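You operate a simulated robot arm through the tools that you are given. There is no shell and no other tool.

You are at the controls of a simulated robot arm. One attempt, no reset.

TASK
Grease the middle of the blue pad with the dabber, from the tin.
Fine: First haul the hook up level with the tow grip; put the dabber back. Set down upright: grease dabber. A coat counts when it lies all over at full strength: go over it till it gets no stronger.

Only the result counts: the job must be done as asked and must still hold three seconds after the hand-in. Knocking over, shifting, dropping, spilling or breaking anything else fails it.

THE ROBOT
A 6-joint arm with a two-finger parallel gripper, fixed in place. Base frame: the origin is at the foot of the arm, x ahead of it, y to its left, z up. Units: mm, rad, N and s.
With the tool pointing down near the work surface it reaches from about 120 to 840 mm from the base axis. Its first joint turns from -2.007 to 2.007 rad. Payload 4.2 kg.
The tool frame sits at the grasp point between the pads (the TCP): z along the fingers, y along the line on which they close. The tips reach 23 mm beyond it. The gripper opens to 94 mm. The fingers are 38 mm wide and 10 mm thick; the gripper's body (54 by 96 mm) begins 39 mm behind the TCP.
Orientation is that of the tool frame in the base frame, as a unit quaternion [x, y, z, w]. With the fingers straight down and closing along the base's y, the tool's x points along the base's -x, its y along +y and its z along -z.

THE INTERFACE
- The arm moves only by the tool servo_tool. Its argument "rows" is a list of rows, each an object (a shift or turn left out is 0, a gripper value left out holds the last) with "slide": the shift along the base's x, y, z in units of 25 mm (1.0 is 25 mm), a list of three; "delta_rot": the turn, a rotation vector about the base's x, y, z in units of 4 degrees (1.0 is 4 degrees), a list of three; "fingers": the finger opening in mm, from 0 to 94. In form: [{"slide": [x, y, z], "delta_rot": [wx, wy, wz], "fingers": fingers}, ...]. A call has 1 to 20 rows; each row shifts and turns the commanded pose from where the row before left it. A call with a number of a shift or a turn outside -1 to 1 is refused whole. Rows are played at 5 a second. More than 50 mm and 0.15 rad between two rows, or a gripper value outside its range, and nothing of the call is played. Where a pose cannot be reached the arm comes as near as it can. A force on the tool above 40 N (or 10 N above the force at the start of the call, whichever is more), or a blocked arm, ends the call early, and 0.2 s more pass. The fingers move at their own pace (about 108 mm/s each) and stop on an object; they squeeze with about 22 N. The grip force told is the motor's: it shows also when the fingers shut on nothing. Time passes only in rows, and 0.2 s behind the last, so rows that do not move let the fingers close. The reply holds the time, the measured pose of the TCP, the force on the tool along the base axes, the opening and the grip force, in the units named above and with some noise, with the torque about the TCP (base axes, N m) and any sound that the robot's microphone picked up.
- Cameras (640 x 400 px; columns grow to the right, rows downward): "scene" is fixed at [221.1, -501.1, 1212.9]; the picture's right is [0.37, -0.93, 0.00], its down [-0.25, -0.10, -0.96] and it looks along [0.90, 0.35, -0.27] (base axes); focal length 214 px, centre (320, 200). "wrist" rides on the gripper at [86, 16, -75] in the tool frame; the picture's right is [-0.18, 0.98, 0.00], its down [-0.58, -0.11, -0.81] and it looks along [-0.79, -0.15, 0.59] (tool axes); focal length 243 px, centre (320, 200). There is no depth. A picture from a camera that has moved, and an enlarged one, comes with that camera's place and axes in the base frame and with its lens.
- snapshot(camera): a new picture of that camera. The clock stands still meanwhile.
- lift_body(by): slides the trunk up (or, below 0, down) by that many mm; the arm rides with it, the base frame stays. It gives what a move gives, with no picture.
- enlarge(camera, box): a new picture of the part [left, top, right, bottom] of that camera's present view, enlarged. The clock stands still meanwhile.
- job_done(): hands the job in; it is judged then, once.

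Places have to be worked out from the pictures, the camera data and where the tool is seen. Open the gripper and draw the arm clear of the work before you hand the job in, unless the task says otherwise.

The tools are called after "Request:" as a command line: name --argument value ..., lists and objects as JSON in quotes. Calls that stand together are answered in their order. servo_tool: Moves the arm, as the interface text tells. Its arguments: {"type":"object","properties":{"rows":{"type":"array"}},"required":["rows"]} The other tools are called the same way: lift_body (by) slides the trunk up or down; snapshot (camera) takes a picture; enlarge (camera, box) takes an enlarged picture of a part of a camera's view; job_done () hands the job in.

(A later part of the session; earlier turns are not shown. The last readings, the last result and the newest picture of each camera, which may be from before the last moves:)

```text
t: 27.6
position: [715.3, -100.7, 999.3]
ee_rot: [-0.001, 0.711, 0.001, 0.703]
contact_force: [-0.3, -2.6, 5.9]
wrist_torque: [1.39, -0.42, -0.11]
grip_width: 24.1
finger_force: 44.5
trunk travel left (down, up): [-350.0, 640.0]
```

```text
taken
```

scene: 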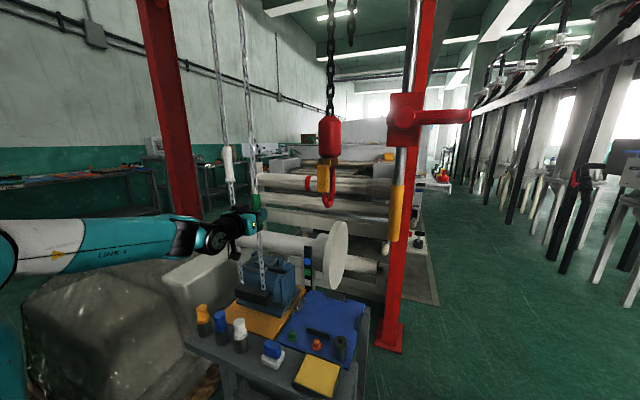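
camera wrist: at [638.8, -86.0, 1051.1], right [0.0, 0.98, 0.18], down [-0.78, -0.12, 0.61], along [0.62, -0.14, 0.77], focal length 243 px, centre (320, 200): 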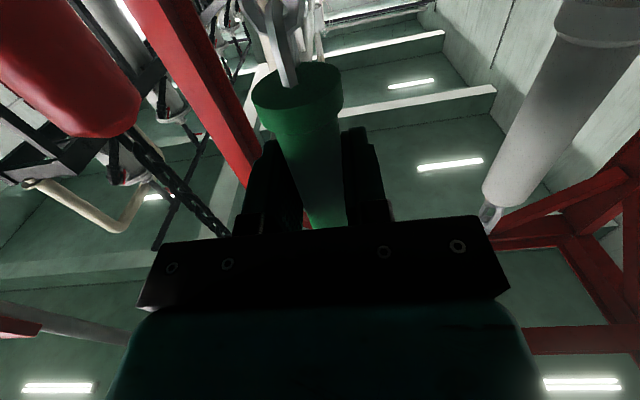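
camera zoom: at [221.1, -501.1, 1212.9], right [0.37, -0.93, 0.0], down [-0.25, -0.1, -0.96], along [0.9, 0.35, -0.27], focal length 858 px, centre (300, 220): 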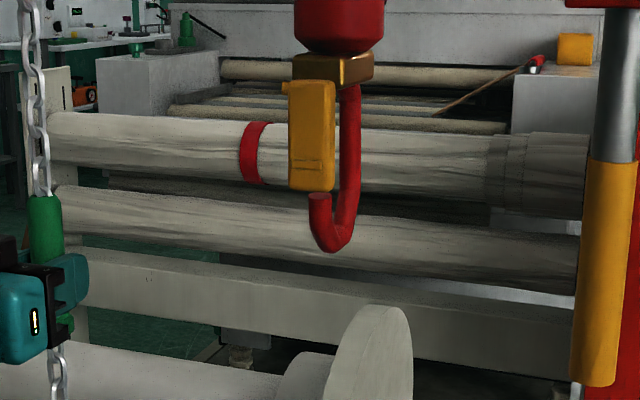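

Hook bottom is at about z 1008, so its bowl/centre straddle the grip's 1053. I bring the green grip back to rest, release it and check everything holds.

Request:
servo_tool --rows '[{"slide": [0, 0, 0.66]}, {"slide": [0, 0, 0.66]}, {"slide": [0, 0, 0.66]}, {"slide": [0, 0, 0.66]}, {"slide": [0, 0, 0.66]}, {"slide": [0, 0, 0.66]}, {"slide": [0, 0, 0.66]}, {"slide": [0, 0, 0.66]}]'

Request:
servo_tool --rows '[{"fingers": 94}, {"slide": [0, 0, 0]}, {"slide": [0, 0, 0]}, {"slide": [-0.5, 0, 0]}, {"slide": [-0.8, 0, 0]}, {"slide": [-0.8, 0, 0]}, {"slide": [-0.8, 0, 0]}]'

Request:
snapshot --camera "scene"

Request:
enlarge --camera "scene" --box '[305, 145, 345, 245]'

Request:
snapshot --camera "wrist"

```text
t: 29.4
position: [717.1, -99.3, 1131.9]
ee_rot: [-0.001, 0.71, 0.001, 0.704]
contact_force: [-10.6, 1.0, -1.7]
wrist_torque: [1.33, -0.53, -0.14]
grip_width: 24.1
finger_force: 44.8
trunk travel left (down, up): [-350.0, 640.0]
```

```text
t: 31.0
position: [645.2, -100.7, 1131.5]
ee_rot: [-0.001, 0.71, 0.0, 0.704]
contact_force: [0.2, -0.5, 0.7]
wrist_torque: [0.02, -0.01, 0.02]
grip_width: 93.8
finger_force: 0.1
trunk travel left (down, up): [-350.0, 640.0]
```

```text
taken
```

scene: 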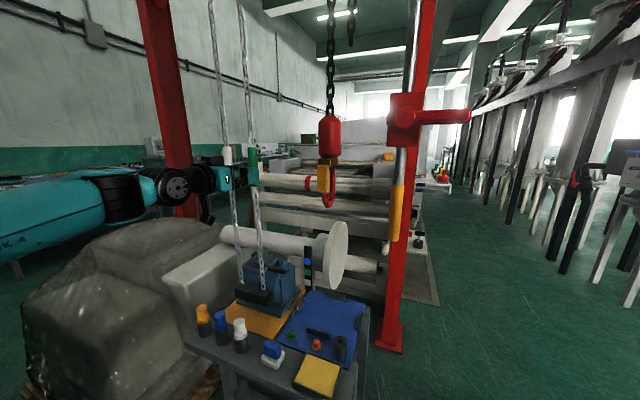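

```text
4.00 times, centred on (325, 195) of scene
camera zoom: at [221.1, -501.1, 1212.9], right [0.37, -0.93, 0.0], down [-0.25, -0.1, -0.96], along [0.9, 0.35, -0.27], focal length 858 px, centre (300, 220)
```

zoom: 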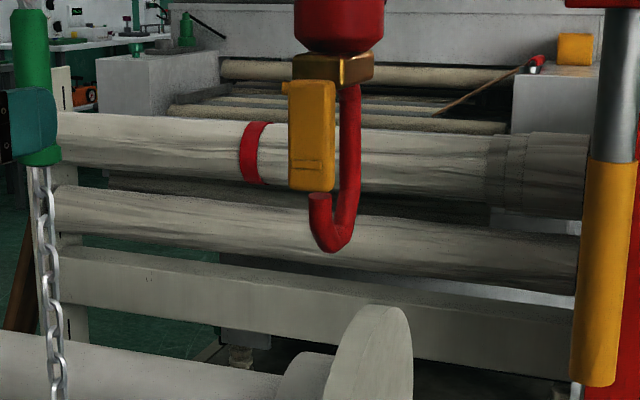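

```text
taken
camera wrist: at [570.0, -85.9, 1046.1], right [0.0, 0.98, 0.18], down [-0.8, -0.11, 0.59], along [0.6, -0.15, 0.79], focal length 243 px, centre (320, 200)
```

wrist: 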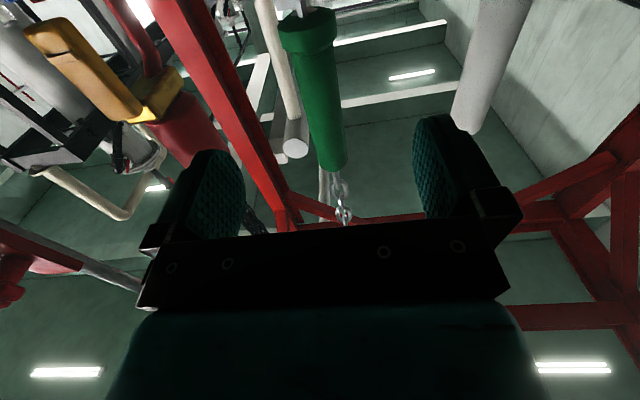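

The hook holds with the grip released. Now I retract, turn the tool to point down and look at the table.

Request:
servo_tool --rows '[{"slide": [-0.33, -0.3, -0.26], "delta_rot": [0, 1, 0]}, {"slide": [-0.33, -0.3, -0.26], "delta_rot": [0, 1, 0]}, {"slide": [-0.33, -0.3, -0.26], "delta_rot": [0, 1, 0]}, {"slide": [-0.33, -0.3, -0.26], "delta_rot": [0, 1, 0]}, {"slide": [-0.33, -0.3, -0.26], "delta_rot": [0, 1, 0]}, {"slide": [-0.33, -0.3, -0.26], "delta_rot": [0, 1, 0]}, {"slide": [-0.33, -0.3, -0.26], "delta_rot": [0, 1, 0]}, {"slide": [-0.33, -0.3, -0.26], "delta_rot": [0, 1, 0]}, {"slide": [-0.33, -0.3, -0.26], "delta_rot": [0, 1, 0]}, {"slide": [-0.33, -0.3, -0.26], "delta_rot": [0, 1, 0]}, {"slide": [-0.33, -0.3, -0.26], "delta_rot": [0, 1, 0]}, {"slide": [-0.33, -0.3, -0.26], "delta_rot": [0, 1, 0]}, {"slide": [-0.33, -0.3, -0.26], "delta_rot": [0, 1, 0]}, {"slide": [-0.33, -0.3, -0.26], "delta_rot": [0, 1, 0]}, {"slide": [-0.33, -0.3, -0.26], "delta_rot": [0, 1, 0]}, {"slide": [-0.33, -0.3, -0.26], "delta_rot": [0, 1, 0]}, {"slide": [-0.33, -0.3, -0.26], "delta_rot": [0, 1, 0]}, {"slide": [-0.33, -0.3, -0.26], "delta_rot": [0, 1, 0]}, {"slide": [-0.33, -0.3, -0.26], "delta_rot": [0, 1, 0]}, {"slide": [-0.33, -0.3, -0.26], "delta_rot": [0, 1, 0]}]'

Request:
snapshot --camera "wrist"

```text
t: 35.2
position: [500.8, -251.0, 990.9]
ee_rot: [-0.001, 0.997, 0.0, 0.082]
contact_force: [-0.4, 0.2, 0.1]
wrist_torque: [-0.04, 0.01, 0.0]
grip_width: 94.0
finger_force: 0.0
out of reach, approached as far as the arm can: row 1, 2, 3, 5, 19, 20
trunk travel left (down, up): [-350.0, 640.0]
```

```text
taken
camera wrist: at [402.9, -235.9, 1049.9], right [0.18, 0.98, 0.03], down [0.44, -0.11, 0.89], along [0.88, -0.15, -0.45], focal length 243 px, centre (320, 200)
```

wrist: 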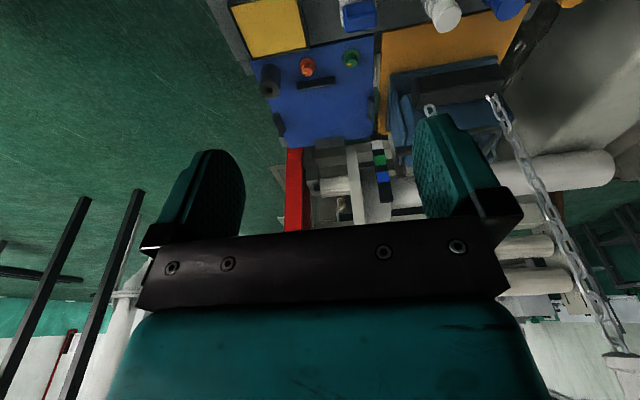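

I tilt the camera further down to see the table top from above.

Request:
servo_tool --rows '[{"slide": [0.3, 0, 0.2], "delta_rot": [0, 1, 0]}, {"slide": [0.3, 0, 0.2], "delta_rot": [0, 1, 0]}, {"slide": [0.3, 0, 0.2], "delta_rot": [0, 1, 0]}, {"slide": [0.3, 0, 0.2], "delta_rot": [0, 1, 0]}, {"slide": [0.3, 0, 0], "delta_rot": [0, 1, 0]}, {"slide": [0.3, 0, 0], "delta_rot": [0, 1, 0]}, {"slide": [0.3, 0, 0], "delta_rot": [0, 1, 0]}, {"slide": [0.3, 0, 0], "delta_rot": [0, 1, 0]}]'

Request:
snapshot --camera "wrist"

```text
t: 37.0
position: [541.9, -272.4, 982.0]
ee_rot: [-0.004, 0.993, -0.014, -0.12]
contact_force: [6.1, -3.8, -19.4]
wrist_torque: [-0.19, -0.68, 0.06]
grip_width: 93.9
finger_force: 0.1
out of reach, approached as far as the arm can: row 1, 2, 3, 4
trunk travel left (down, up): [-350.0, 640.0]
stopped in row 8: the force on the tool passed its limit at 89 N (the readings are from after the stop); the commanded pose is now the measured one
```

```text
taken
camera wrist: at [474.8, -256.6, 1075.2], right [0.17, 0.98, -0.07], down [0.76, -0.08, 0.65], along [0.63, -0.16, -0.76], focal length 243 px, centre (320, 200)
```

wrist: 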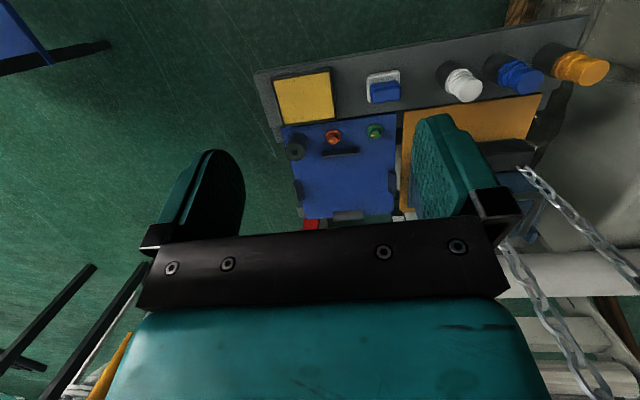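

A force spike of 89 N stopped the last row; I look at the scene to see what touched.

Request:
snapshot --camera "scene"

Request:
enlarge --camera "scene" --box '[100, 100, 300, 300]'

```text
taken
```

scene: 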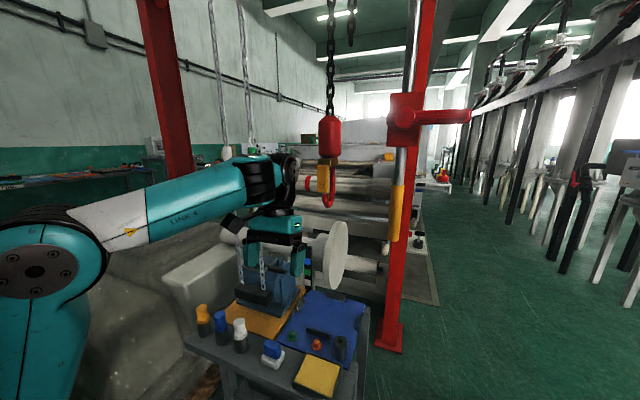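

```text
2.00 times, centred on (200, 200) of scene
camera zoom: at [221.1, -501.1, 1212.9], right [0.37, -0.93, 0.0], down [-0.25, -0.1, -0.96], along [0.9, 0.35, -0.27], focal length 429 px, centre (560, 200)
```

zoom: 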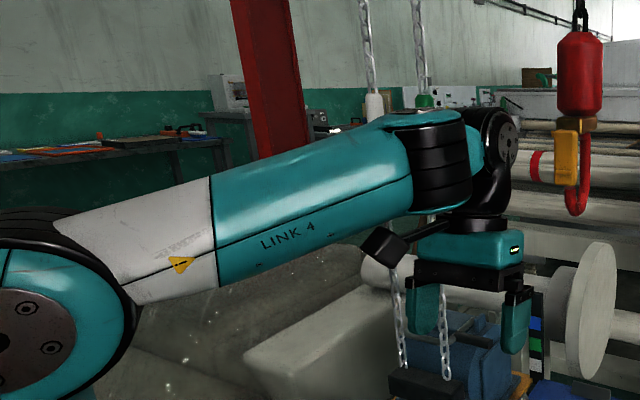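

It was only the wrist camera touching the arm's own link (self contact). I turn the tool back to straight down and retract to x≈440 before lowering.

Request:
servo_tool --rows '[{"slide": [0, 0, 0], "delta_rot": [0.1, -0.9, -0.03]}, {"slide": [-0.5, 0, 0.3], "delta_rot": [0.1, -0.85, -0.03]}, {"slide": [-0.8, 0, 0.3], "delta_rot": [0.1, -0.85, -0.03]}, {"slide": [-0.8, 0, 0.2], "delta_rot": [0.1, -0.85, -0.02]}, {"slide": [-0.8, 0, 0]}, {"slide": [-0.5, 0, 0]}]'

Request:
snapshot --camera "wrist"

```text
t: 38.5
position: [456.3, -273.1, 1001.3]
ee_rot: [-0.001, 1.0, -0.002, -0.001]
contact_force: [0.8, -0.3, -0.3]
wrist_torque: [-0.01, 0.02, 0.0]
grip_width: 93.8
finger_force: 0.2
trunk travel left (down, up): [-350.0, 640.0]
```

```text
taken
camera wrist: at [369.6, -258.5, 1077.2], right [0.18, 0.98, 0.0], down [0.58, -0.11, 0.8], along [0.79, -0.15, -0.59], focal length 243 px, centre (320, 200)
```

wrist: 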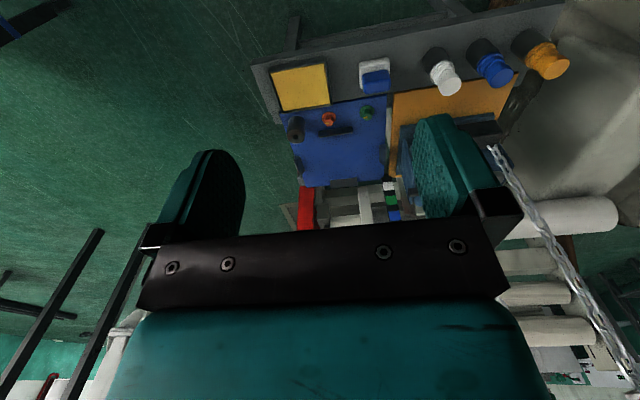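

Tool is straight down again and nothing moved. I enlarge the table view for accurate positions of the dabber, tin and pad.

Request:
enlarge --camera "wrist" --box '[240, 20, 420, 200]'

Request:
enlarge --camera "wrist" --box '[340, 30, 580, 170]'

Request:
enlarge --camera "scene" --box '[250, 320, 350, 400]'

Request:
enlarge --camera "scene" --box '[270, 280, 380, 370]'

```text
2.22 times, centred on (330, 110) of wrist
camera zoom: at [369.6, -258.5, 1077.2], right [0.18, 0.98, 0.0], down [0.58, -0.11, 0.8], along [0.79, -0.15, -0.59], focal length 539 px, centre (298, 400)
```

zoom: 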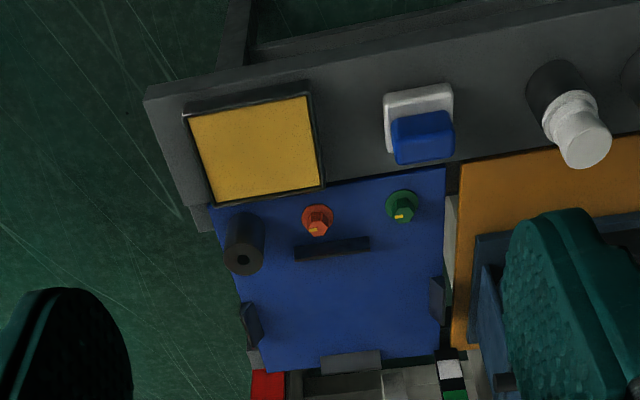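

```text
2.67 times, centred on (460, 100) of wrist
camera zoom: at [369.6, -258.5, 1077.2], right [0.18, 0.98, 0.0], down [0.58, -0.11, 0.8], along [0.79, -0.15, -0.59], focal length 647 px, centre (-53, 467)
```

zoom: 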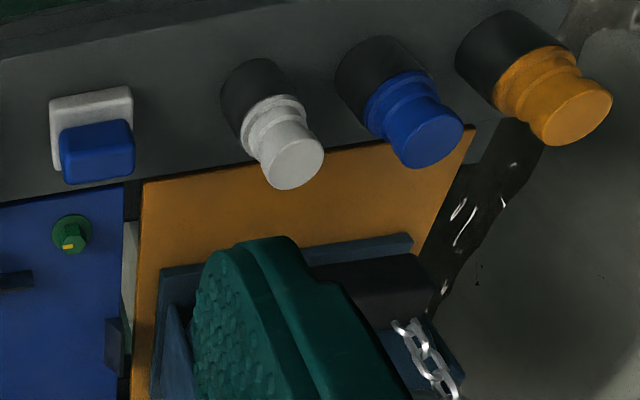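

```text
5.00 times, centred on (300, 360) of scene
camera zoom: at [221.1, -501.1, 1212.9], right [0.37, -0.93, 0.0], down [-0.25, -0.1, -0.96], along [0.9, 0.35, -0.27], focal length 1072 px, centre (420, -600)
```

zoom: 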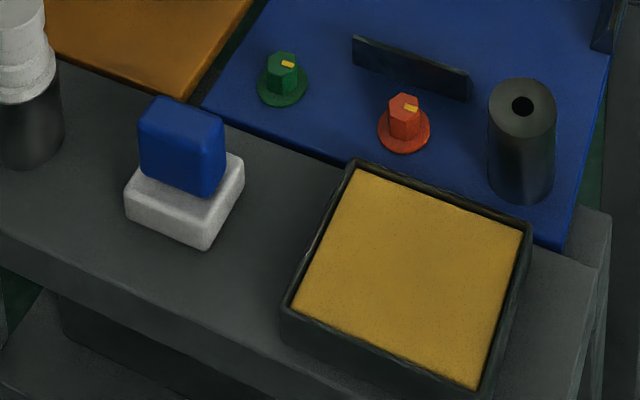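

```text
4.44 times, centred on (325, 325) of scene
camera zoom: at [221.1, -501.1, 1212.9], right [0.37, -0.93, 0.0], down [-0.25, -0.1, -0.96], along [0.9, 0.35, -0.27], focal length 953 px, centre (298, -356)
```

zoom: 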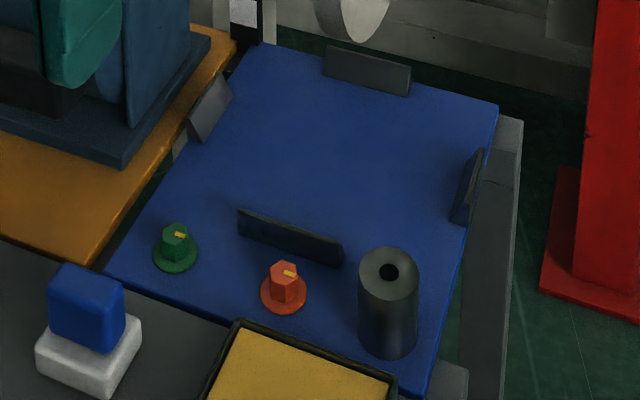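

Positions: dabber base x 590–631, y -228…-176 (table z≈600, handle about 42×26 mm up to z≈660), tin x 570–660, y -395…-287, blue pad x 668–930, y -403…-173 with chocks centred at (828, -291). I raise the tool slightly and lower the trunk fully.

Request:
servo_tool --rows '[{"slide": [-0.5, 0, 0.8]}, {"slide": [-0.5, 0, 0.8]}, {"slide": [0, 0, 0.8]}, {"slide": [0, 0, 0.8]}]'

Request:
lift_body --by -350

Request:
snapshot --camera "wrist"

Request:
snapshot --camera "scene"

```text
t: 39.5
position: [430.4, -272.8, 1082.6]
ee_rot: [-0.001, 1.0, -0.001, -0.002]
contact_force: [-0.6, -0.2, 0.7]
wrist_torque: [0.0, -0.03, 0.01]
grip_width: 93.9
finger_force: 0.1
trunk travel left (down, up): [-350.0, 640.0]
```

```text
t: 42.9
position: [431.4, -273.0, 733.0]
ee_rot: [-0.001, 1.0, -0.002, -0.002]
contact_force: [-1.0, 0.2, -0.4]
wrist_torque: [0.03, 0.0, -0.02]
grip_width: 93.8
finger_force: 0.1
trunk travel left (down, up): [0.0, 990.0]
```

```text
taken
camera wrist: at [344.8, -257.8, 807.4], right [0.18, 0.98, 0.0], down [0.58, -0.11, 0.8], along [0.79, -0.15, -0.59], focal length 243 px, centre (320, 200)
```

wrist: 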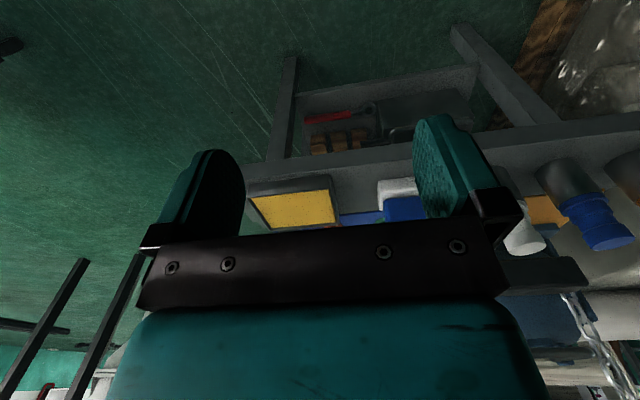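

```text
taken
```

scene: 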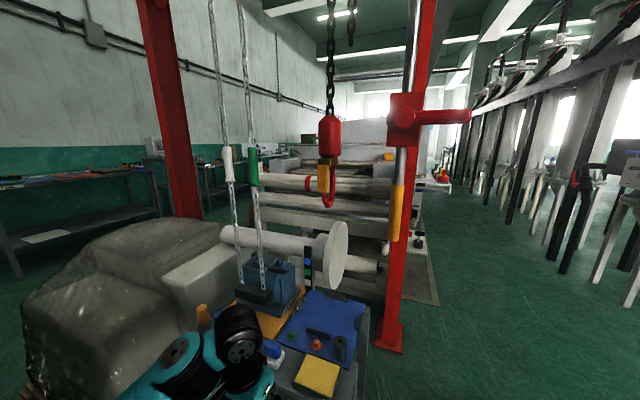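

Trunk at the bottom. I move to a viewing pose in front of and above the dabber.

Request:
servo_tool --rows '[{"slide": [0.4, 0.58, 0.6]}, {"slide": [0.6, 0.58, 0.3]}, {"slide": [0.9, 0.58, 0.2]}, {"slide": [0.9, 0.58, 0]}, {"slide": [0.7, 0, 0]}, {"slide": [0, 0, 0]}]'

Request:
snapshot --camera "wrist"

Request:
enlarge --camera "wrist" --box '[260, 80, 440, 200]'

```text
t: 43.5
position: [458.7, -242.6, 745.6]
ee_rot: [-0.014, 1.0, -0.004, 0.001]
contact_force: [1.0, -9.8, -7.8]
wrist_torque: [0.87, -0.6, 0.96]
grip_width: 94.3
finger_force: 0.1
out of reach, approached as far as the arm can: row 2, 3
trunk travel left (down, up): [0.0, 990.0]
stopped in row 3: the force on the tool passed its limit at 76 N (the readings are from after the stop); the commanded pose is now the measured one
```

```text
taken
camera wrist: at [371.2, -229.7, 819.8], right [0.16, 0.99, -0.01], down [0.58, -0.09, 0.81], along [0.8, -0.13, -0.59], focal length 243 px, centre (320, 200)
```

wrist: 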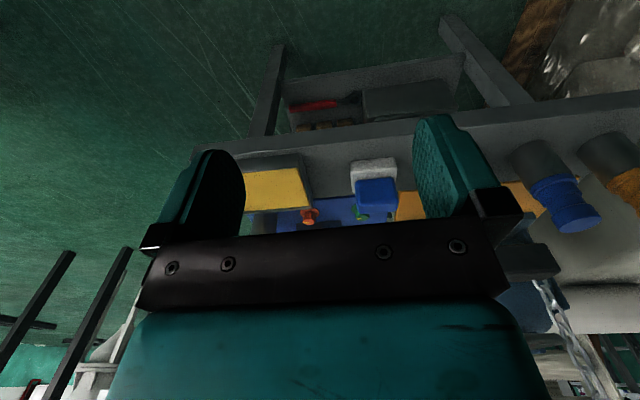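

```text
3.33 times, centred on (350, 140) of wrist
camera zoom: at [371.2, -229.7, 819.8], right [0.16, 0.99, -0.01], down [0.58, -0.09, 0.81], along [0.8, -0.13, -0.59], focal length 809 px, centre (220, 400)
```

zoom: 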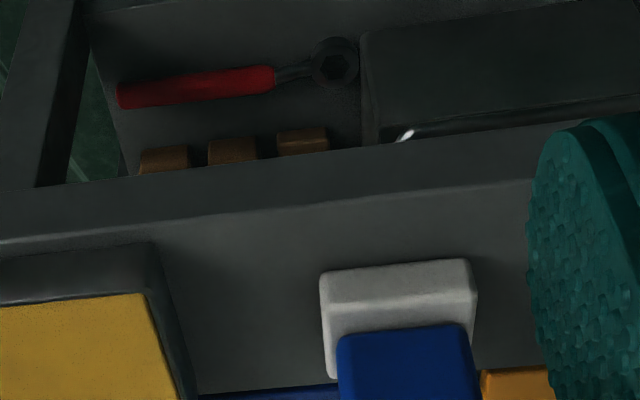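

Another force stop (76 N). I check the scene for what is in contact.

Request:
snapshot --camera "scene"

Request:
enlarge --camera "scene" --box '[130, 270, 310, 400]'

```text
taken
```

scene: 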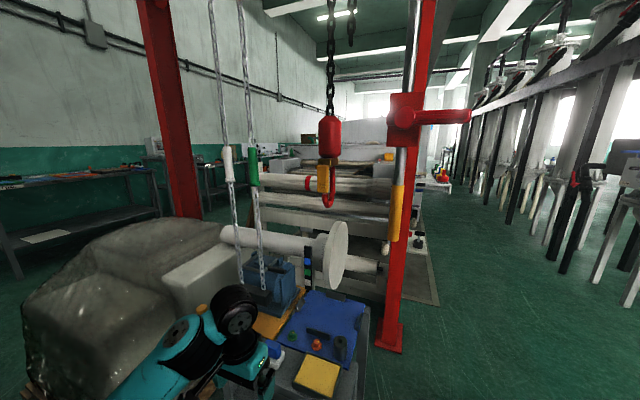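

```text
3.08 times, centred on (220, 335) of scene
camera zoom: at [221.1, -501.1, 1212.9], right [0.37, -0.93, 0.0], down [-0.25, -0.1, -0.96], along [0.9, 0.35, -0.27], focal length 660 px, centre (628, -215)
```

zoom: 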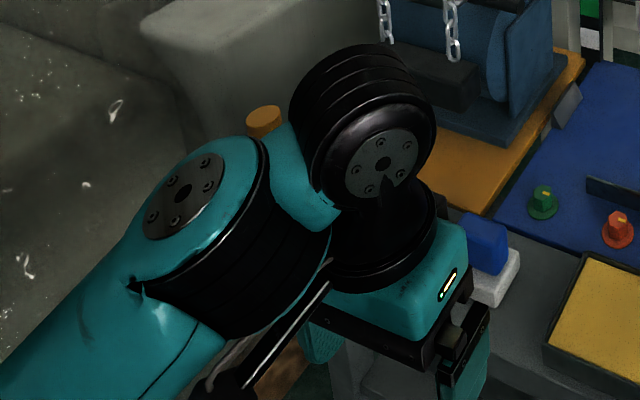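

Again it's the wrist camera against the arm's own link, because the elbow sits too low at this trunk height. I raise the trunk 150 mm and then reach down and forward instead.

Request:
servo_tool --rows '[{"slide": [0.3, 0, -0.5]}, {"slide": [0.3, 0, -0.5]}]'

Request:
lift_body --by 150

Request:
servo_tool --rows '[{"slide": [0.4, 0.1, -0.6], "delta_rot": [0, 0, 0.2]}, {"slide": [0.4, 0.1, -0.6]}, {"slide": [0.4, 0.1, -0.6]}, {"slide": [0.4, 0.2, -0.6]}, {"slide": [0.4, 0.2, -0.6]}, {"slide": [0.3, 0.2, -0.6]}]'

Request:
snapshot --camera "wrist"

```text
t: 44.1
position: [473.3, -243.3, 720.1]
ee_rot: [-0.012, 1.0, -0.003, 0.0]
contact_force: [0.2, -0.7, -0.3]
wrist_torque: [0.01, -0.01, -0.02]
grip_width: 94.1
finger_force: 0.1
trunk travel left (down, up): [0.0, 990.0]
```

```text
t: 45.9
position: [473.2, -242.2, 869.8]
ee_rot: [-0.012, 1.0, -0.004, 0.0]
contact_force: [-0.7, 0.0, 0.6]
wrist_torque: [0.01, 0.02, -0.01]
grip_width: 93.9
finger_force: 0.0
trunk travel left (down, up): [-150.0, 840.0]
```

```text
t: 47.3
position: [531.5, -219.9, 780.2]
ee_rot: [-0.02, 1.0, -0.003, 0.001]
contact_force: [-0.2, -0.4, 0.3]
wrist_torque: [-0.01, -0.01, 0.0]
grip_width: 94.1
finger_force: 0.1
trunk travel left (down, up): [-150.0, 840.0]
```

```text
taken
camera wrist: at [443.3, -208.0, 854.5], right [0.15, 0.99, -0.01], down [0.59, -0.08, 0.81], along [0.8, -0.12, -0.59], focal length 243 px, centre (320, 200)
```

wrist: 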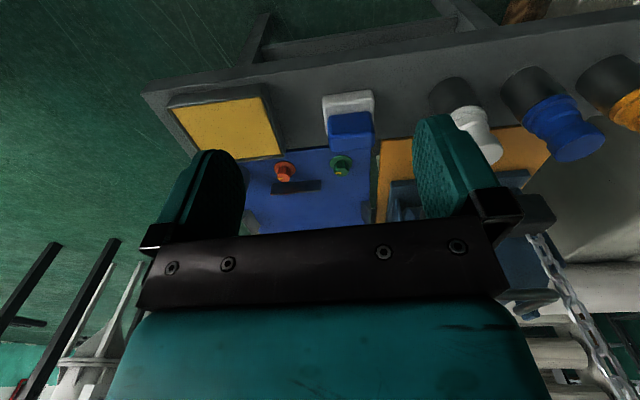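

The view is good and the arm is free. I correct the small yaw and test the reach over the pad's middle at a safe height, before picking up anything.

Request:
servo_tool --rows '[{"slide": [0.9, -0.22, -0.1], "delta_rot": [0.09, 0.03, -0.57]}, {"slide": [0.9, -0.22, -0.1]}, {"slide": [0.9, -0.22, -0.1]}, {"slide": [0.9, -0.22, -0.1]}, {"slide": [0.9, -0.22, -0.1]}, {"slide": [0.9, -0.22, -0.1]}, {"slide": [0.9, -0.22, -0.1]}, {"slide": [0.9, -0.22, -0.1]}, {"slide": [0.9, -0.22, -0.1]}, {"slide": [0.9, -0.22, -0.1]}]'

Request:
snapshot --camera "scene"

Request:
snapshot --camera "wrist"

```text
t: 49.4
position: [742.3, -272.0, 758.2]
ee_rot: [0.0, 1.0, -0.005, 0.013]
contact_force: [15.0, -6.4, -24.9]
wrist_torque: [-0.07, -1.1, 0.22]
grip_width: 94.0
finger_force: 0.1
out of reach, approached as far as the arm can: row 10
trunk travel left (down, up): [-150.0, 840.0]
stopped in row 10: the force on the tool passed its limit at 145 N (the readings are from after the stop); the commanded pose is now the measured one
```

```text
taken
```

scene: 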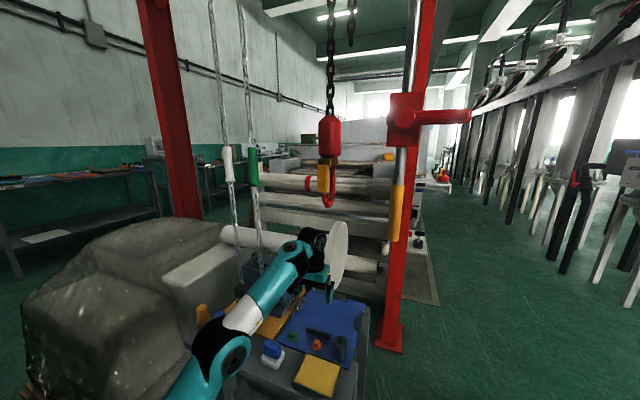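

```text
taken
camera wrist: at [654.1, -257.2, 829.9], right [0.18, 0.98, -0.01], down [0.56, -0.1, 0.82], along [0.81, -0.15, -0.57], focal length 243 px, centre (320, 200)
```

wrist: 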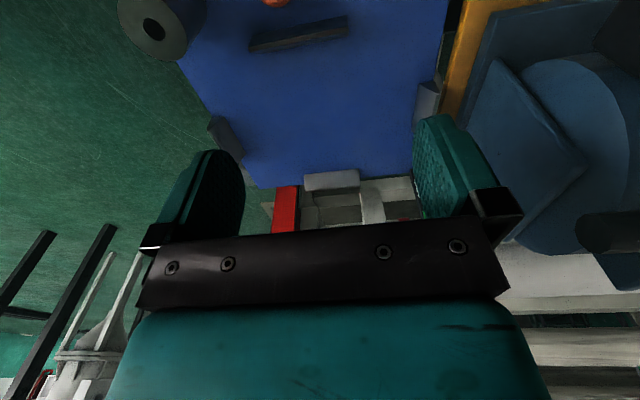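

The camera again presses on the arm's own link (nothing external touched). I pitch the tool forward 20° and go lower, which opens that angle, and retest the reach.

Request:
servo_tool --rows '[{"slide": [0, 0, -0.4], "delta_rot": [0.1, -1, 0]}, {"slide": [0, 0, -0.4], "delta_rot": [0, -1, 0]}, {"slide": [0.3, -0.05, -0.3], "delta_rot": [0, -1, 0]}, {"slide": [0.3, -0.05, 0], "delta_rot": [0, -1, 0]}, {"slide": [0.3, -0.05, 0], "delta_rot": [0, -1, 0]}]'

Request:
snapshot --camera "scene"

Request:
snapshot --camera "wrist"

```text
t: 50.6
position: [764.6, -277.5, 740.2]
ee_rot: [0.0, 0.987, 0.003, 0.158]
contact_force: [-0.4, -0.1, -0.1]
wrist_torque: [0.02, 0.02, 0.02]
grip_width: 93.8
finger_force: 0.1
out of reach, approached as far as the arm can: row 2, 3
trunk travel left (down, up): [-150.0, 840.0]
```

```text
taken
```

scene: 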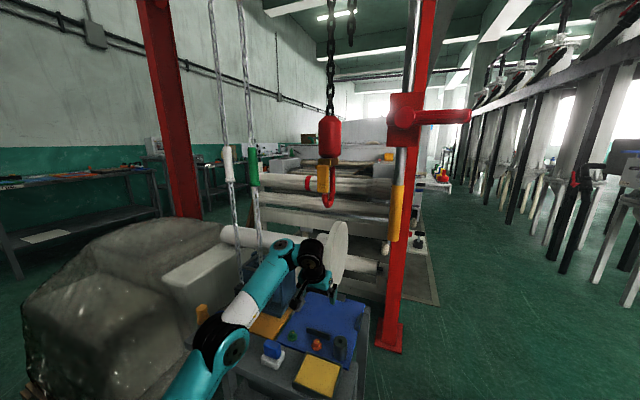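

```text
taken
camera wrist: at [659.3, -262.9, 783.9], right [0.17, 0.98, 0.06], down [0.3, -0.11, 0.95], along [0.94, -0.14, -0.31], focal length 243 px, centre (320, 200)
```

wrist: 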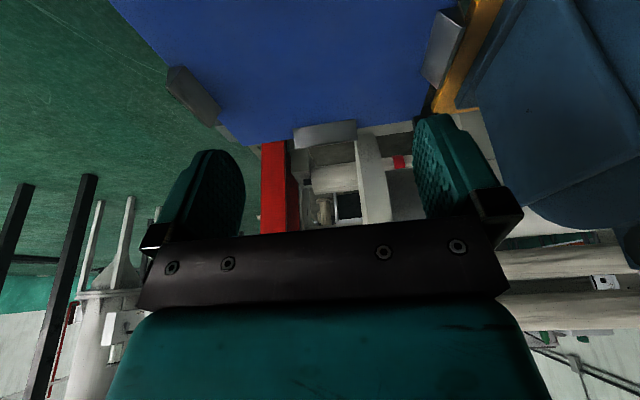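

Free at 18° pitch. I continue forward to (830, -291, 715) to confirm the reach.

Request:
servo_tool --rows '[{"slide": [0.6, -0.12, -0.2]}, {"slide": [0.6, -0.12, -0.2]}, {"slide": [0.6, -0.12, -0.2]}, {"slide": [0.6, -0.12, -0.2]}, {"slide": [0.3, -0.05, -0.2]}]'

Request:
snapshot --camera "scene"

Request:
enlarge --camera "scene" --box '[180, 200, 400, 400]'

```text
t: 51.8
position: [819.9, -289.1, 714.5]
ee_rot: [0.0, 0.987, 0.001, 0.158]
contact_force: [-0.6, 0.1, 0.3]
wrist_torque: [-0.02, 0.01, 0.01]
grip_width: 94.0
finger_force: 0.0
out of reach, approached as far as the arm can: row 4, 5
trunk travel left (down, up): [-150.0, 840.0]
```

```text
taken
```

scene: 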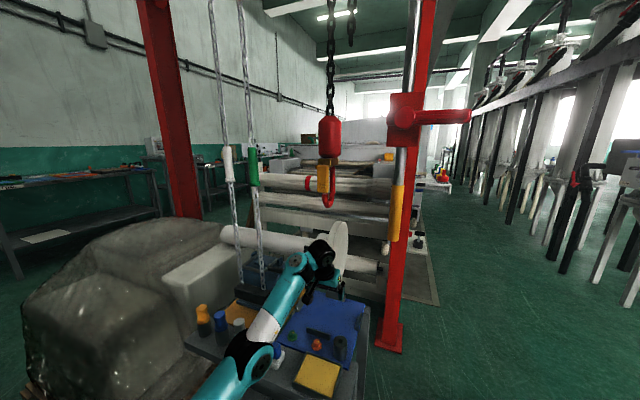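

```text
2.00 times, centred on (290, 300) of scene
camera zoom: at [221.1, -501.1, 1212.9], right [0.37, -0.93, 0.0], down [-0.25, -0.1, -0.96], along [0.9, 0.35, -0.27], focal length 429 px, centre (380, 0)
```

zoom: 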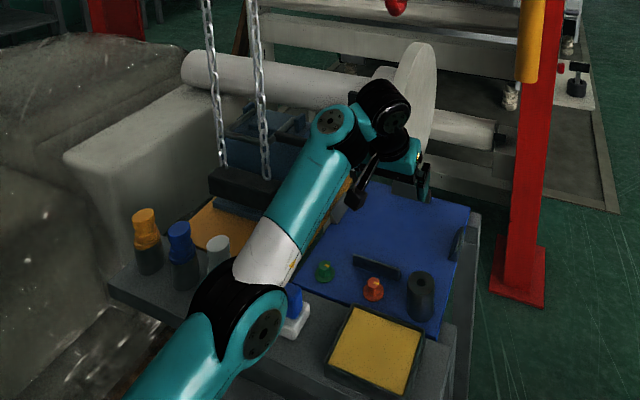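

The arm can cover the pad's middle with a forward-pitched tool (elbow and wrist clear of the hook). Gripping the dabber's side faces with ~30° pitch should give margin; I go back to in front of the dabber at that pitch.

Request:
servo_tool --rows '[{"slide": [-0.9, 0.25, 0.4], "delta_rot": [0, -1, 0]}, {"slide": [-0.95, 0.32, 0.4], "delta_rot": [0, -1, 0]}, {"slide": [-0.95, 0.32, 0.3], "delta_rot": [0, -1, 0]}, {"slide": [-0.95, 0.32, 0.2]}, {"slide": [-0.95, 0.32, 0.2]}, {"slide": [-0.95, 0.32, 0.2]}, {"slide": [-0.95, 0.32, 0.1]}, {"slide": [-0.95, 0.32, 0]}, {"slide": [-0.95, 0.32, 0]}, {"slide": [-0.95, 0.32, 0]}, {"slide": [-0.95, 0.32, 0]}]'

Request:
snapshot --camera "wrist"

Request:
snapshot --camera "scene"

```text
t: 54.2
position: [649.2, -239.1, 866.9]
ee_rot: [-0.001, 0.966, 0.004, 0.259]
contact_force: [-0.2, 0.1, -0.2]
wrist_torque: [-0.01, 0.03, 0.01]
grip_width: 93.8
finger_force: 0.0
out of reach, approached as far as the arm can: row 3, 4, 5, 6, 7, 8, 9, 10, 11
trunk travel left (down, up): [-150.0, 840.0]
```

```text
taken
camera wrist: at [538.5, -225.6, 889.0], right [0.16, 0.98, 0.1], down [0.1, -0.12, 0.99], along [0.98, -0.14, -0.12], focal length 243 px, centre (320, 200)
```

wrist: 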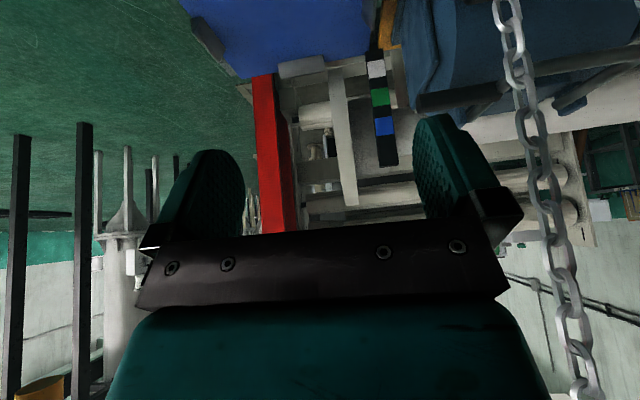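

```text
taken
```

scene: 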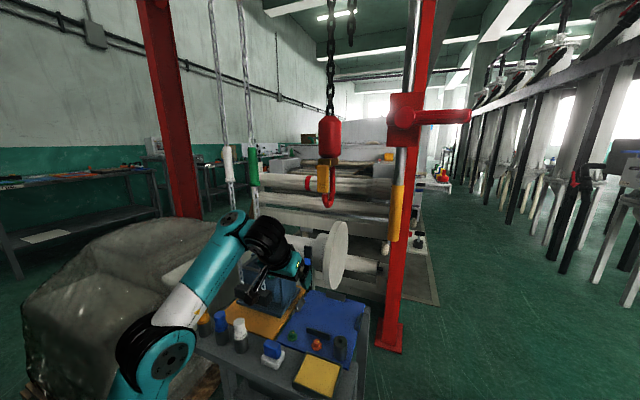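

The arm's shoulder is too low relative to the table, so the wrist is forced high. I raise the trunk another 170 mm and then come down to the dabber.

Request:
lift_body --by 170

Request:
servo_tool --rows '[{"slide": [-0.5, 0.1, -0.9]}, {"slide": [-0.5, 0.1, -0.9]}, {"slide": [-0.5, 0.1, -0.9]}, {"slide": [-0.5, 0.2, -0.9]}, {"slide": [-0.5, 0.2, -0.9]}, {"slide": [-0.5, 0.2, -0.9]}, {"slide": [-0.5, 0.2, -0.9]}, {"slide": [-0.5, 0.2, -0.9]}, {"slide": [-0.3, 0.2, -0.9]}, {"slide": [0, 0, 0]}]'

Request:
snapshot --camera "wrist"

Request:
snapshot --camera "scene"

```text
t: 56.1
position: [650.9, -239.7, 1037.8]
ee_rot: [-0.001, 0.966, 0.004, 0.259]
contact_force: [0.1, 0.0, -0.2]
wrist_torque: [0.04, 0.01, 0.01]
grip_width: 93.9
finger_force: 0.1
trunk travel left (down, up): [-320.0, 670.0]
```

```text
t: 58.3
position: [651.1, -239.6, 1037.8]
ee_rot: [0.0, 0.966, 0.004, 0.26]
contact_force: [0.2, -1.2, -1.2]
wrist_torque: [0.0, 0.01, 0.03]
grip_width: 94.1
finger_force: 0.0
out of reach, approached as far as the arm can: row 1, 2, 3, 4, 5, 6, 7, 8, 9
trunk travel left (down, up): [-320.0, 670.0]
```

```text
taken
camera wrist: at [538.6, -225.6, 1059.1], right [0.16, 0.98, 0.1], down [0.1, -0.12, 0.99], along [0.98, -0.14, -0.12], focal length 243 px, centre (320, 200)
```

wrist: 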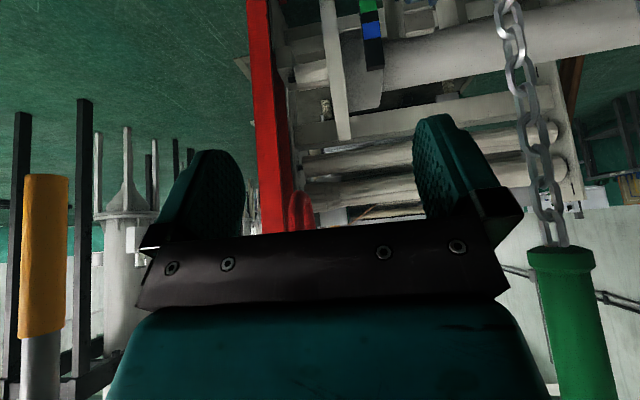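

```text
taken
```

scene: 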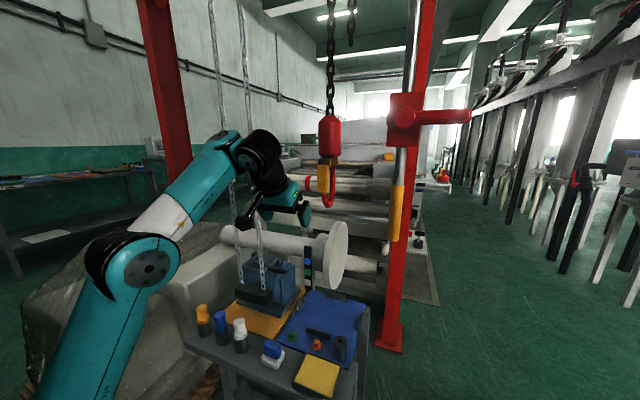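

All rows were refused as unreachable: the arm is stretched straight because the shoulder is still far below the table. The trunk should be near its starting height; I raise it by 250 mm and free the elbow by pitching the tool.

Request:
lift_body --by 250

Request:
servo_tool --rows '[{"slide": [0, 0, 0], "delta_rot": [0, -1, 0]}, {"slide": [0, 0, 0], "delta_rot": [0, -1, 0]}, {"slide": [-0.3, 0, -0.3], "delta_rot": [0, -1, 0]}, {"slide": [-0.3, 0, -0.3], "delta_rot": [0, -1, 0]}]'

Request:
snapshot --camera "scene"

```text
t: 60.9
position: [650.2, -240.4, 1287.8]
ee_rot: [0.0, 0.966, 0.004, 0.258]
contact_force: [0.2, -0.1, -0.1]
wrist_torque: [0.02, 0.03, -0.03]
grip_width: 93.8
finger_force: 0.0
trunk travel left (down, up): [-570.0, 420.0]
```

```text
t: 61.9
position: [672.7, -258.5, 1337.9]
ee_rot: [-0.001, 0.921, 0.004, 0.39]
contact_force: [0.3, -0.6, 0.8]
wrist_torque: [0.04, -0.02, 0.0]
grip_width: 94.0
finger_force: 0.0
out of reach, approached as far as the arm can: row 1, 2, 3, 4
trunk travel left (down, up): [-570.0, 420.0]
```

```text
taken
```

scene: 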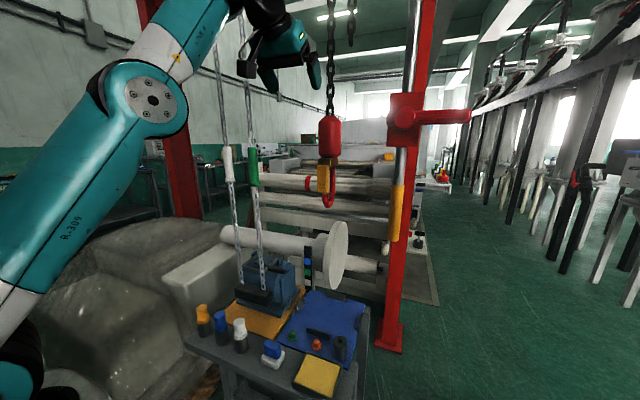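

The arm is locked straight; a tangential (down-and-slightly-forward) motion should bend the elbow the right way. I try that, keeping well short of the hook.

Request:
servo_tool --rows '[{"slide": [0.3, 0.2, -0.5]}, {"slide": [0.3, 0.2, -0.5]}, {"slide": [0.2, 0.2, -0.6]}, {"slide": [0.1, 0.2, -0.7]}, {"slide": [0, 0.2, -0.8]}]'

Request:
snapshot --camera "scene"

```text
t: 63.1
position: [728.6, -246.7, 1298.2]
ee_rot: [-0.001, 0.92, 0.003, 0.391]
contact_force: [-0.4, -0.3, 1.1]
wrist_torque: [0.0, -0.01, -0.01]
grip_width: 94.0
finger_force: 0.1
out of reach, approached as far as the arm can: row 1, 2, 3, 4, 5
trunk travel left (down, up): [-570.0, 420.0]
```

```text
taken
```

scene: 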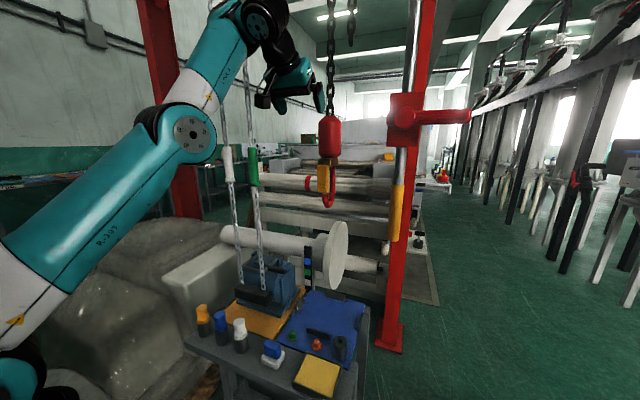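

The elbow has flipped to the wrong side (forearm bent upward). I stretch the arm fully up and back, away from the hook, so that I can fold it the other way.

Request:
servo_tool --rows '[{"slide": [-0.6, 0.2, 0.8]}, {"slide": [-0.6, 0.2, 0.8]}, {"slide": [-0.6, 0.2, 0.8]}, {"slide": [-0.6, 0.2, 0.8]}, {"slide": [-0.6, 0.2, 0.8]}, {"slide": [-0.6, 0.2, 0.8]}, {"slide": [-0.6, 0.2, 0.8]}, {"slide": [-0.6, 0.2, 0.8]}]'

Request:
snapshot --camera "scene"

```text
t: 64.9
position: [616.0, -214.2, 1439.9]
ee_rot: [-0.001, 0.919, -0.004, 0.395]
contact_force: [14.9, -13.1, -5.4]
wrist_torque: [-0.14, -0.67, 1.36]
grip_width: 94.2
finger_force: 0.0
out of reach, approached as far as the arm can: row 7, 8
trunk travel left (down, up): [-570.0, 420.0]
stopped in row 8: the force on the tool passed its limit at 159 N (the readings are from after the stop); the commanded pose is now the measured one
```

```text
taken
```

scene: 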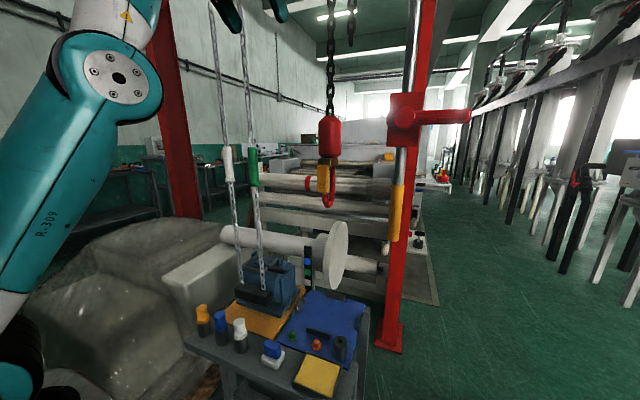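

Another self-contact with the camera. I pitch the tool more toward horizontal to free it, staying away from the hook.

Request:
servo_tool --rows '[{"slide": [0.1, 0, 0.1], "delta_rot": [0, -1, 0]}, {"slide": [0.1, 0, 0.1], "delta_rot": [0, -1, 0]}, {"slide": [0.1, 0, 0.1], "delta_rot": [0, -1, 0]}, {"slide": [0.1, 0, 0.1], "delta_rot": [0, -1, 0]}, {"slide": [0, 0, 0.1], "delta_rot": [0, -1, 0]}, {"slide": [0, 0, 0.1], "delta_rot": [0, -1, 0]}]'

Request:
snapshot --camera "scene"

Request:
snapshot --camera "wrist"

```text
t: 66.3
position: [587.8, -186.1, 1474.4]
ee_rot: [0.003, 0.822, -0.005, 0.569]
contact_force: [1.5, -1.0, 0.0]
wrist_torque: [-0.02, -0.01, 0.0]
grip_width: 94.1
finger_force: 0.0
out of reach, approached as far as the arm can: row 4, 5, 6
trunk travel left (down, up): [-570.0, 420.0]
```

```text
taken
```

scene: 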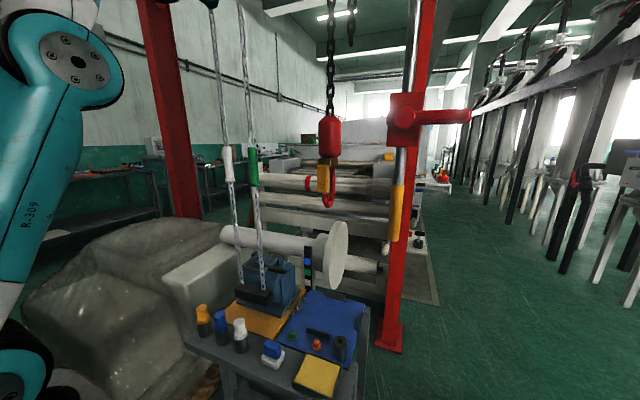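

```text
taken
camera wrist: at [487.4, -169.7, 1418.7], right [0.08, 0.98, 0.17], down [-0.55, -0.1, 0.83], along [0.83, -0.16, 0.53], focal length 243 px, centre (320, 200)
```

wrist: 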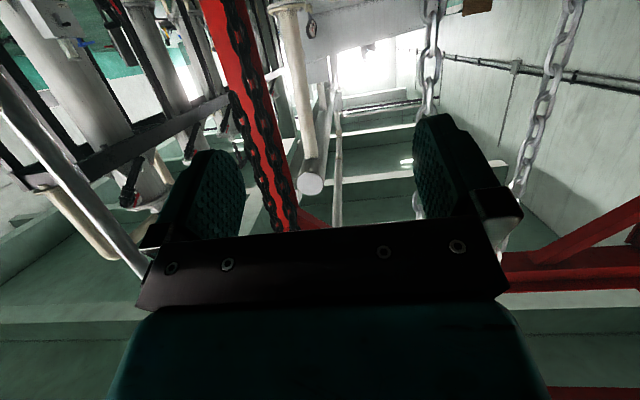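

Free again, arm straight. Now I rotate the straight arm slightly forward/down (tangentially), then fold it inward, staying at y≈-195 between the chains.

Request:
servo_tool --rows '[{"slide": [0.7, -0.1, -0.3]}, {"slide": [0.7, -0.1, -0.3]}, {"slide": [0.5, -0.1, -0.5]}, {"slide": [0.3, 0, -0.6]}, {"slide": [0.2, 0, -0.7]}, {"slide": [0.1, 0, -0.7]}, {"slide": [0, 0, -0.7]}, {"slide": [0, 0, -0.7]}, {"slide": [0, 0, -0.7]}]'

Request:
snapshot --camera "scene"

```text
t: 68.3
position: [602.7, -150.9, 1475.9]
ee_rot: [0.002, 0.818, -0.003, 0.575]
contact_force: [-0.1, -0.3, -0.3]
wrist_torque: [0.0, 0.02, 0.01]
grip_width: 94.1
finger_force: 0.1
out of reach, approached as far as the arm can: row 1, 2, 3, 4, 5, 6, 7, 8, 9
trunk travel left (down, up): [-570.0, 420.0]
```

```text
taken
```

scene: 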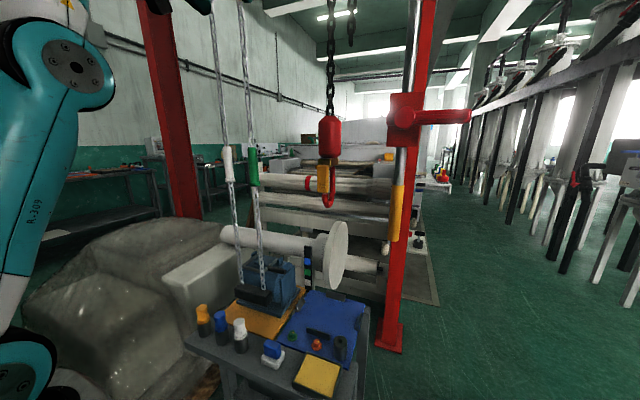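

The elbow is folded about 50° the wrong way; I need a full stretch to flip it. I lower the trunk for headroom, then stretch the arm up near the robot itself with the tool horizontal, clear of the chains.

Request:
lift_body --by -250

Request:
servo_tool --rows '[{"slide": [-0.6, 0.2, 0.9], "delta_rot": [0, -1, 0]}, {"slide": [-0.6, 0.2, 0.9], "delta_rot": [0, -1, 0]}, {"slide": [-0.6, 0.2, 0.9], "delta_rot": [0, -1, 0]}, {"slide": [-0.6, 0.2, 0.9], "delta_rot": [0, -1, 0]}, {"slide": [-0.6, 0.2, 0.9], "delta_rot": [0, -1, 0]}, {"slide": [-0.6, 0.2, 0.9]}, {"slide": [-0.6, 0.2, 0.9]}, {"slide": [-0.6, 0.2, 0.9]}, {"slide": [-0.6, 0.2, 0.9]}, {"slide": [-0.6, 0.2, 0.9]}]'

Request:
snapshot --camera "scene"

```text
t: 70.8
position: [601.9, -151.9, 1226.0]
ee_rot: [0.002, 0.818, -0.003, 0.575]
contact_force: [0.7, -0.4, 0.3]
wrist_torque: [0.0, 0.0, 0.0]
grip_width: 94.0
finger_force: 0.0
trunk travel left (down, up): [-320.0, 670.0]
```

```text
t: 73.0
position: [464.3, -107.3, 1385.6]
ee_rot: [0.002, 0.706, -0.003, 0.709]
contact_force: [0.6, 0.1, 0.3]
wrist_torque: [-0.03, 0.04, 0.0]
grip_width: 94.0
finger_force: 0.1
out of reach, approached as far as the arm can: row 2, 7, 8, 9, 10
trunk travel left (down, up): [-320.0, 670.0]
```

```text
taken
```

scene: 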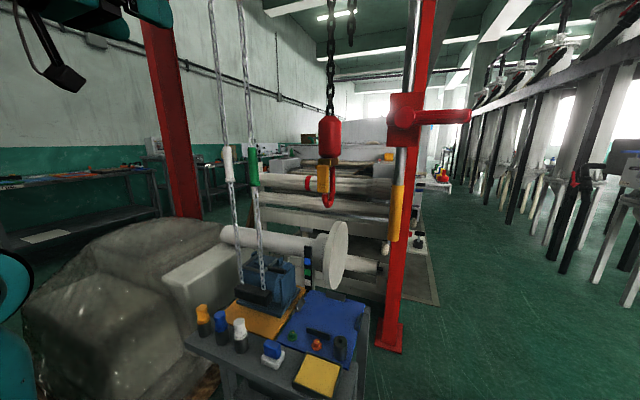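

The arm is now stretched nearly straight overhead. I sweep it forward, then fold downward so that the elbow bends upward.

Request:
servo_tool --rows '[{"slide": [0.8, -0.1, 0]}, {"slide": [0.8, -0.1, -0.1]}, {"slide": [0.8, -0.1, -0.2]}, {"slide": [0.7, -0.1, -0.5]}, {"slide": [0.5, -0.1, -0.7]}, {"slide": [0.3, 0, -0.8]}, {"slide": [0, 0, -0.8]}, {"slide": [0, 0, -0.8]}, {"slide": [0, 0, -0.8]}, {"slide": [0, 0, -0.8]}]'

Request:
snapshot --camera "scene"

```text
t: 75.2
position: [546.8, -87.8, 1319.5]
ee_rot: [0.004, 0.707, -0.004, 0.707]
contact_force: [-0.3, -0.2, 0.3]
wrist_torque: [0.02, 0.02, 0.0]
grip_width: 94.1
finger_force: 0.1
out of reach, approached as far as the arm can: row 2, 6, 7, 8, 9, 10
trunk travel left (down, up): [-320.0, 670.0]
```

```text
taken
```

scene: 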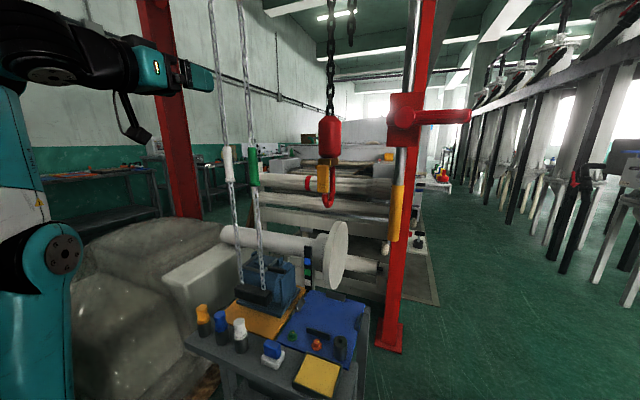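

The elbow still folds the wrong way. I stretch fully again, then use a tool pitch-down with the wrist held in place, which should push the elbow through to the other side.

Request:
servo_tool --rows '[{"slide": [-0.6, -0.05, 0.7]}, {"slide": [-0.6, -0.05, 0.7]}, {"slide": [-0.6, -0.05, 0.7]}, {"slide": [-0.6, -0.05, 0.7]}, {"slide": [-0.6, -0.05, 0.7]}, {"slide": [0, 0, 0.8]}, {"slide": [0.1, 0, 0.8]}, {"slide": [0.1, 0, 0.8]}]'

Request:
servo_tool --rows '[{"slide": [0, 0, -0.55], "delta_rot": [0, 1, 0]}, {"slide": [0, 0, -0.55], "delta_rot": [0, 1, 0]}, {"slide": [-0.05, 0, -0.6], "delta_rot": [0, 1, 0]}, {"slide": [-0.1, 0, -0.6], "delta_rot": [0, 1, 0]}, {"slide": [-0.1, 0, -0.65], "delta_rot": [0, 1, 0]}, {"slide": [-0.1, 0, -0.7], "delta_rot": [0, 1, 0]}, {"slide": [-0.1, 0, -0.75], "delta_rot": [0, 1, 0]}, {"slide": [-0.1, 0, -0.8], "delta_rot": [0, 1, 0]}]'

Request:
snapshot --camera "scene"

```text
t: 77.0
position: [527.0, -91.4, 1336.0]
ee_rot: [0.002, 0.706, -0.002, 0.708]
contact_force: [-0.9, 0.5, 0.1]
wrist_torque: [0.01, 0.04, -0.02]
grip_width: 94.2
finger_force: 0.1
out of reach, approached as far as the arm can: row 2, 3, 4, 5, 6, 7, 8
trunk travel left (down, up): [-320.0, 670.0]
```

```text
t: 78.8
position: [513.9, -86.9, 1183.8]
ee_rot: [0.001, 0.873, -0.003, 0.487]
contact_force: [0.5, 0.8, 0.4]
wrist_torque: [0.02, -0.01, -0.02]
grip_width: 94.0
finger_force: 0.0
out of reach, approached as far as the arm can: row 1, 3, 5
trunk travel left (down, up): [-320.0, 670.0]
```

```text
taken
```

scene: 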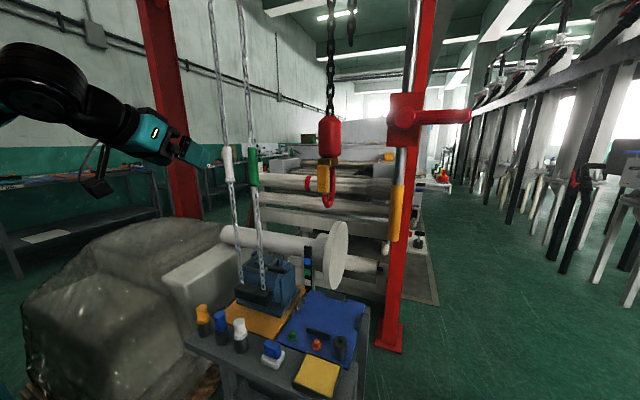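

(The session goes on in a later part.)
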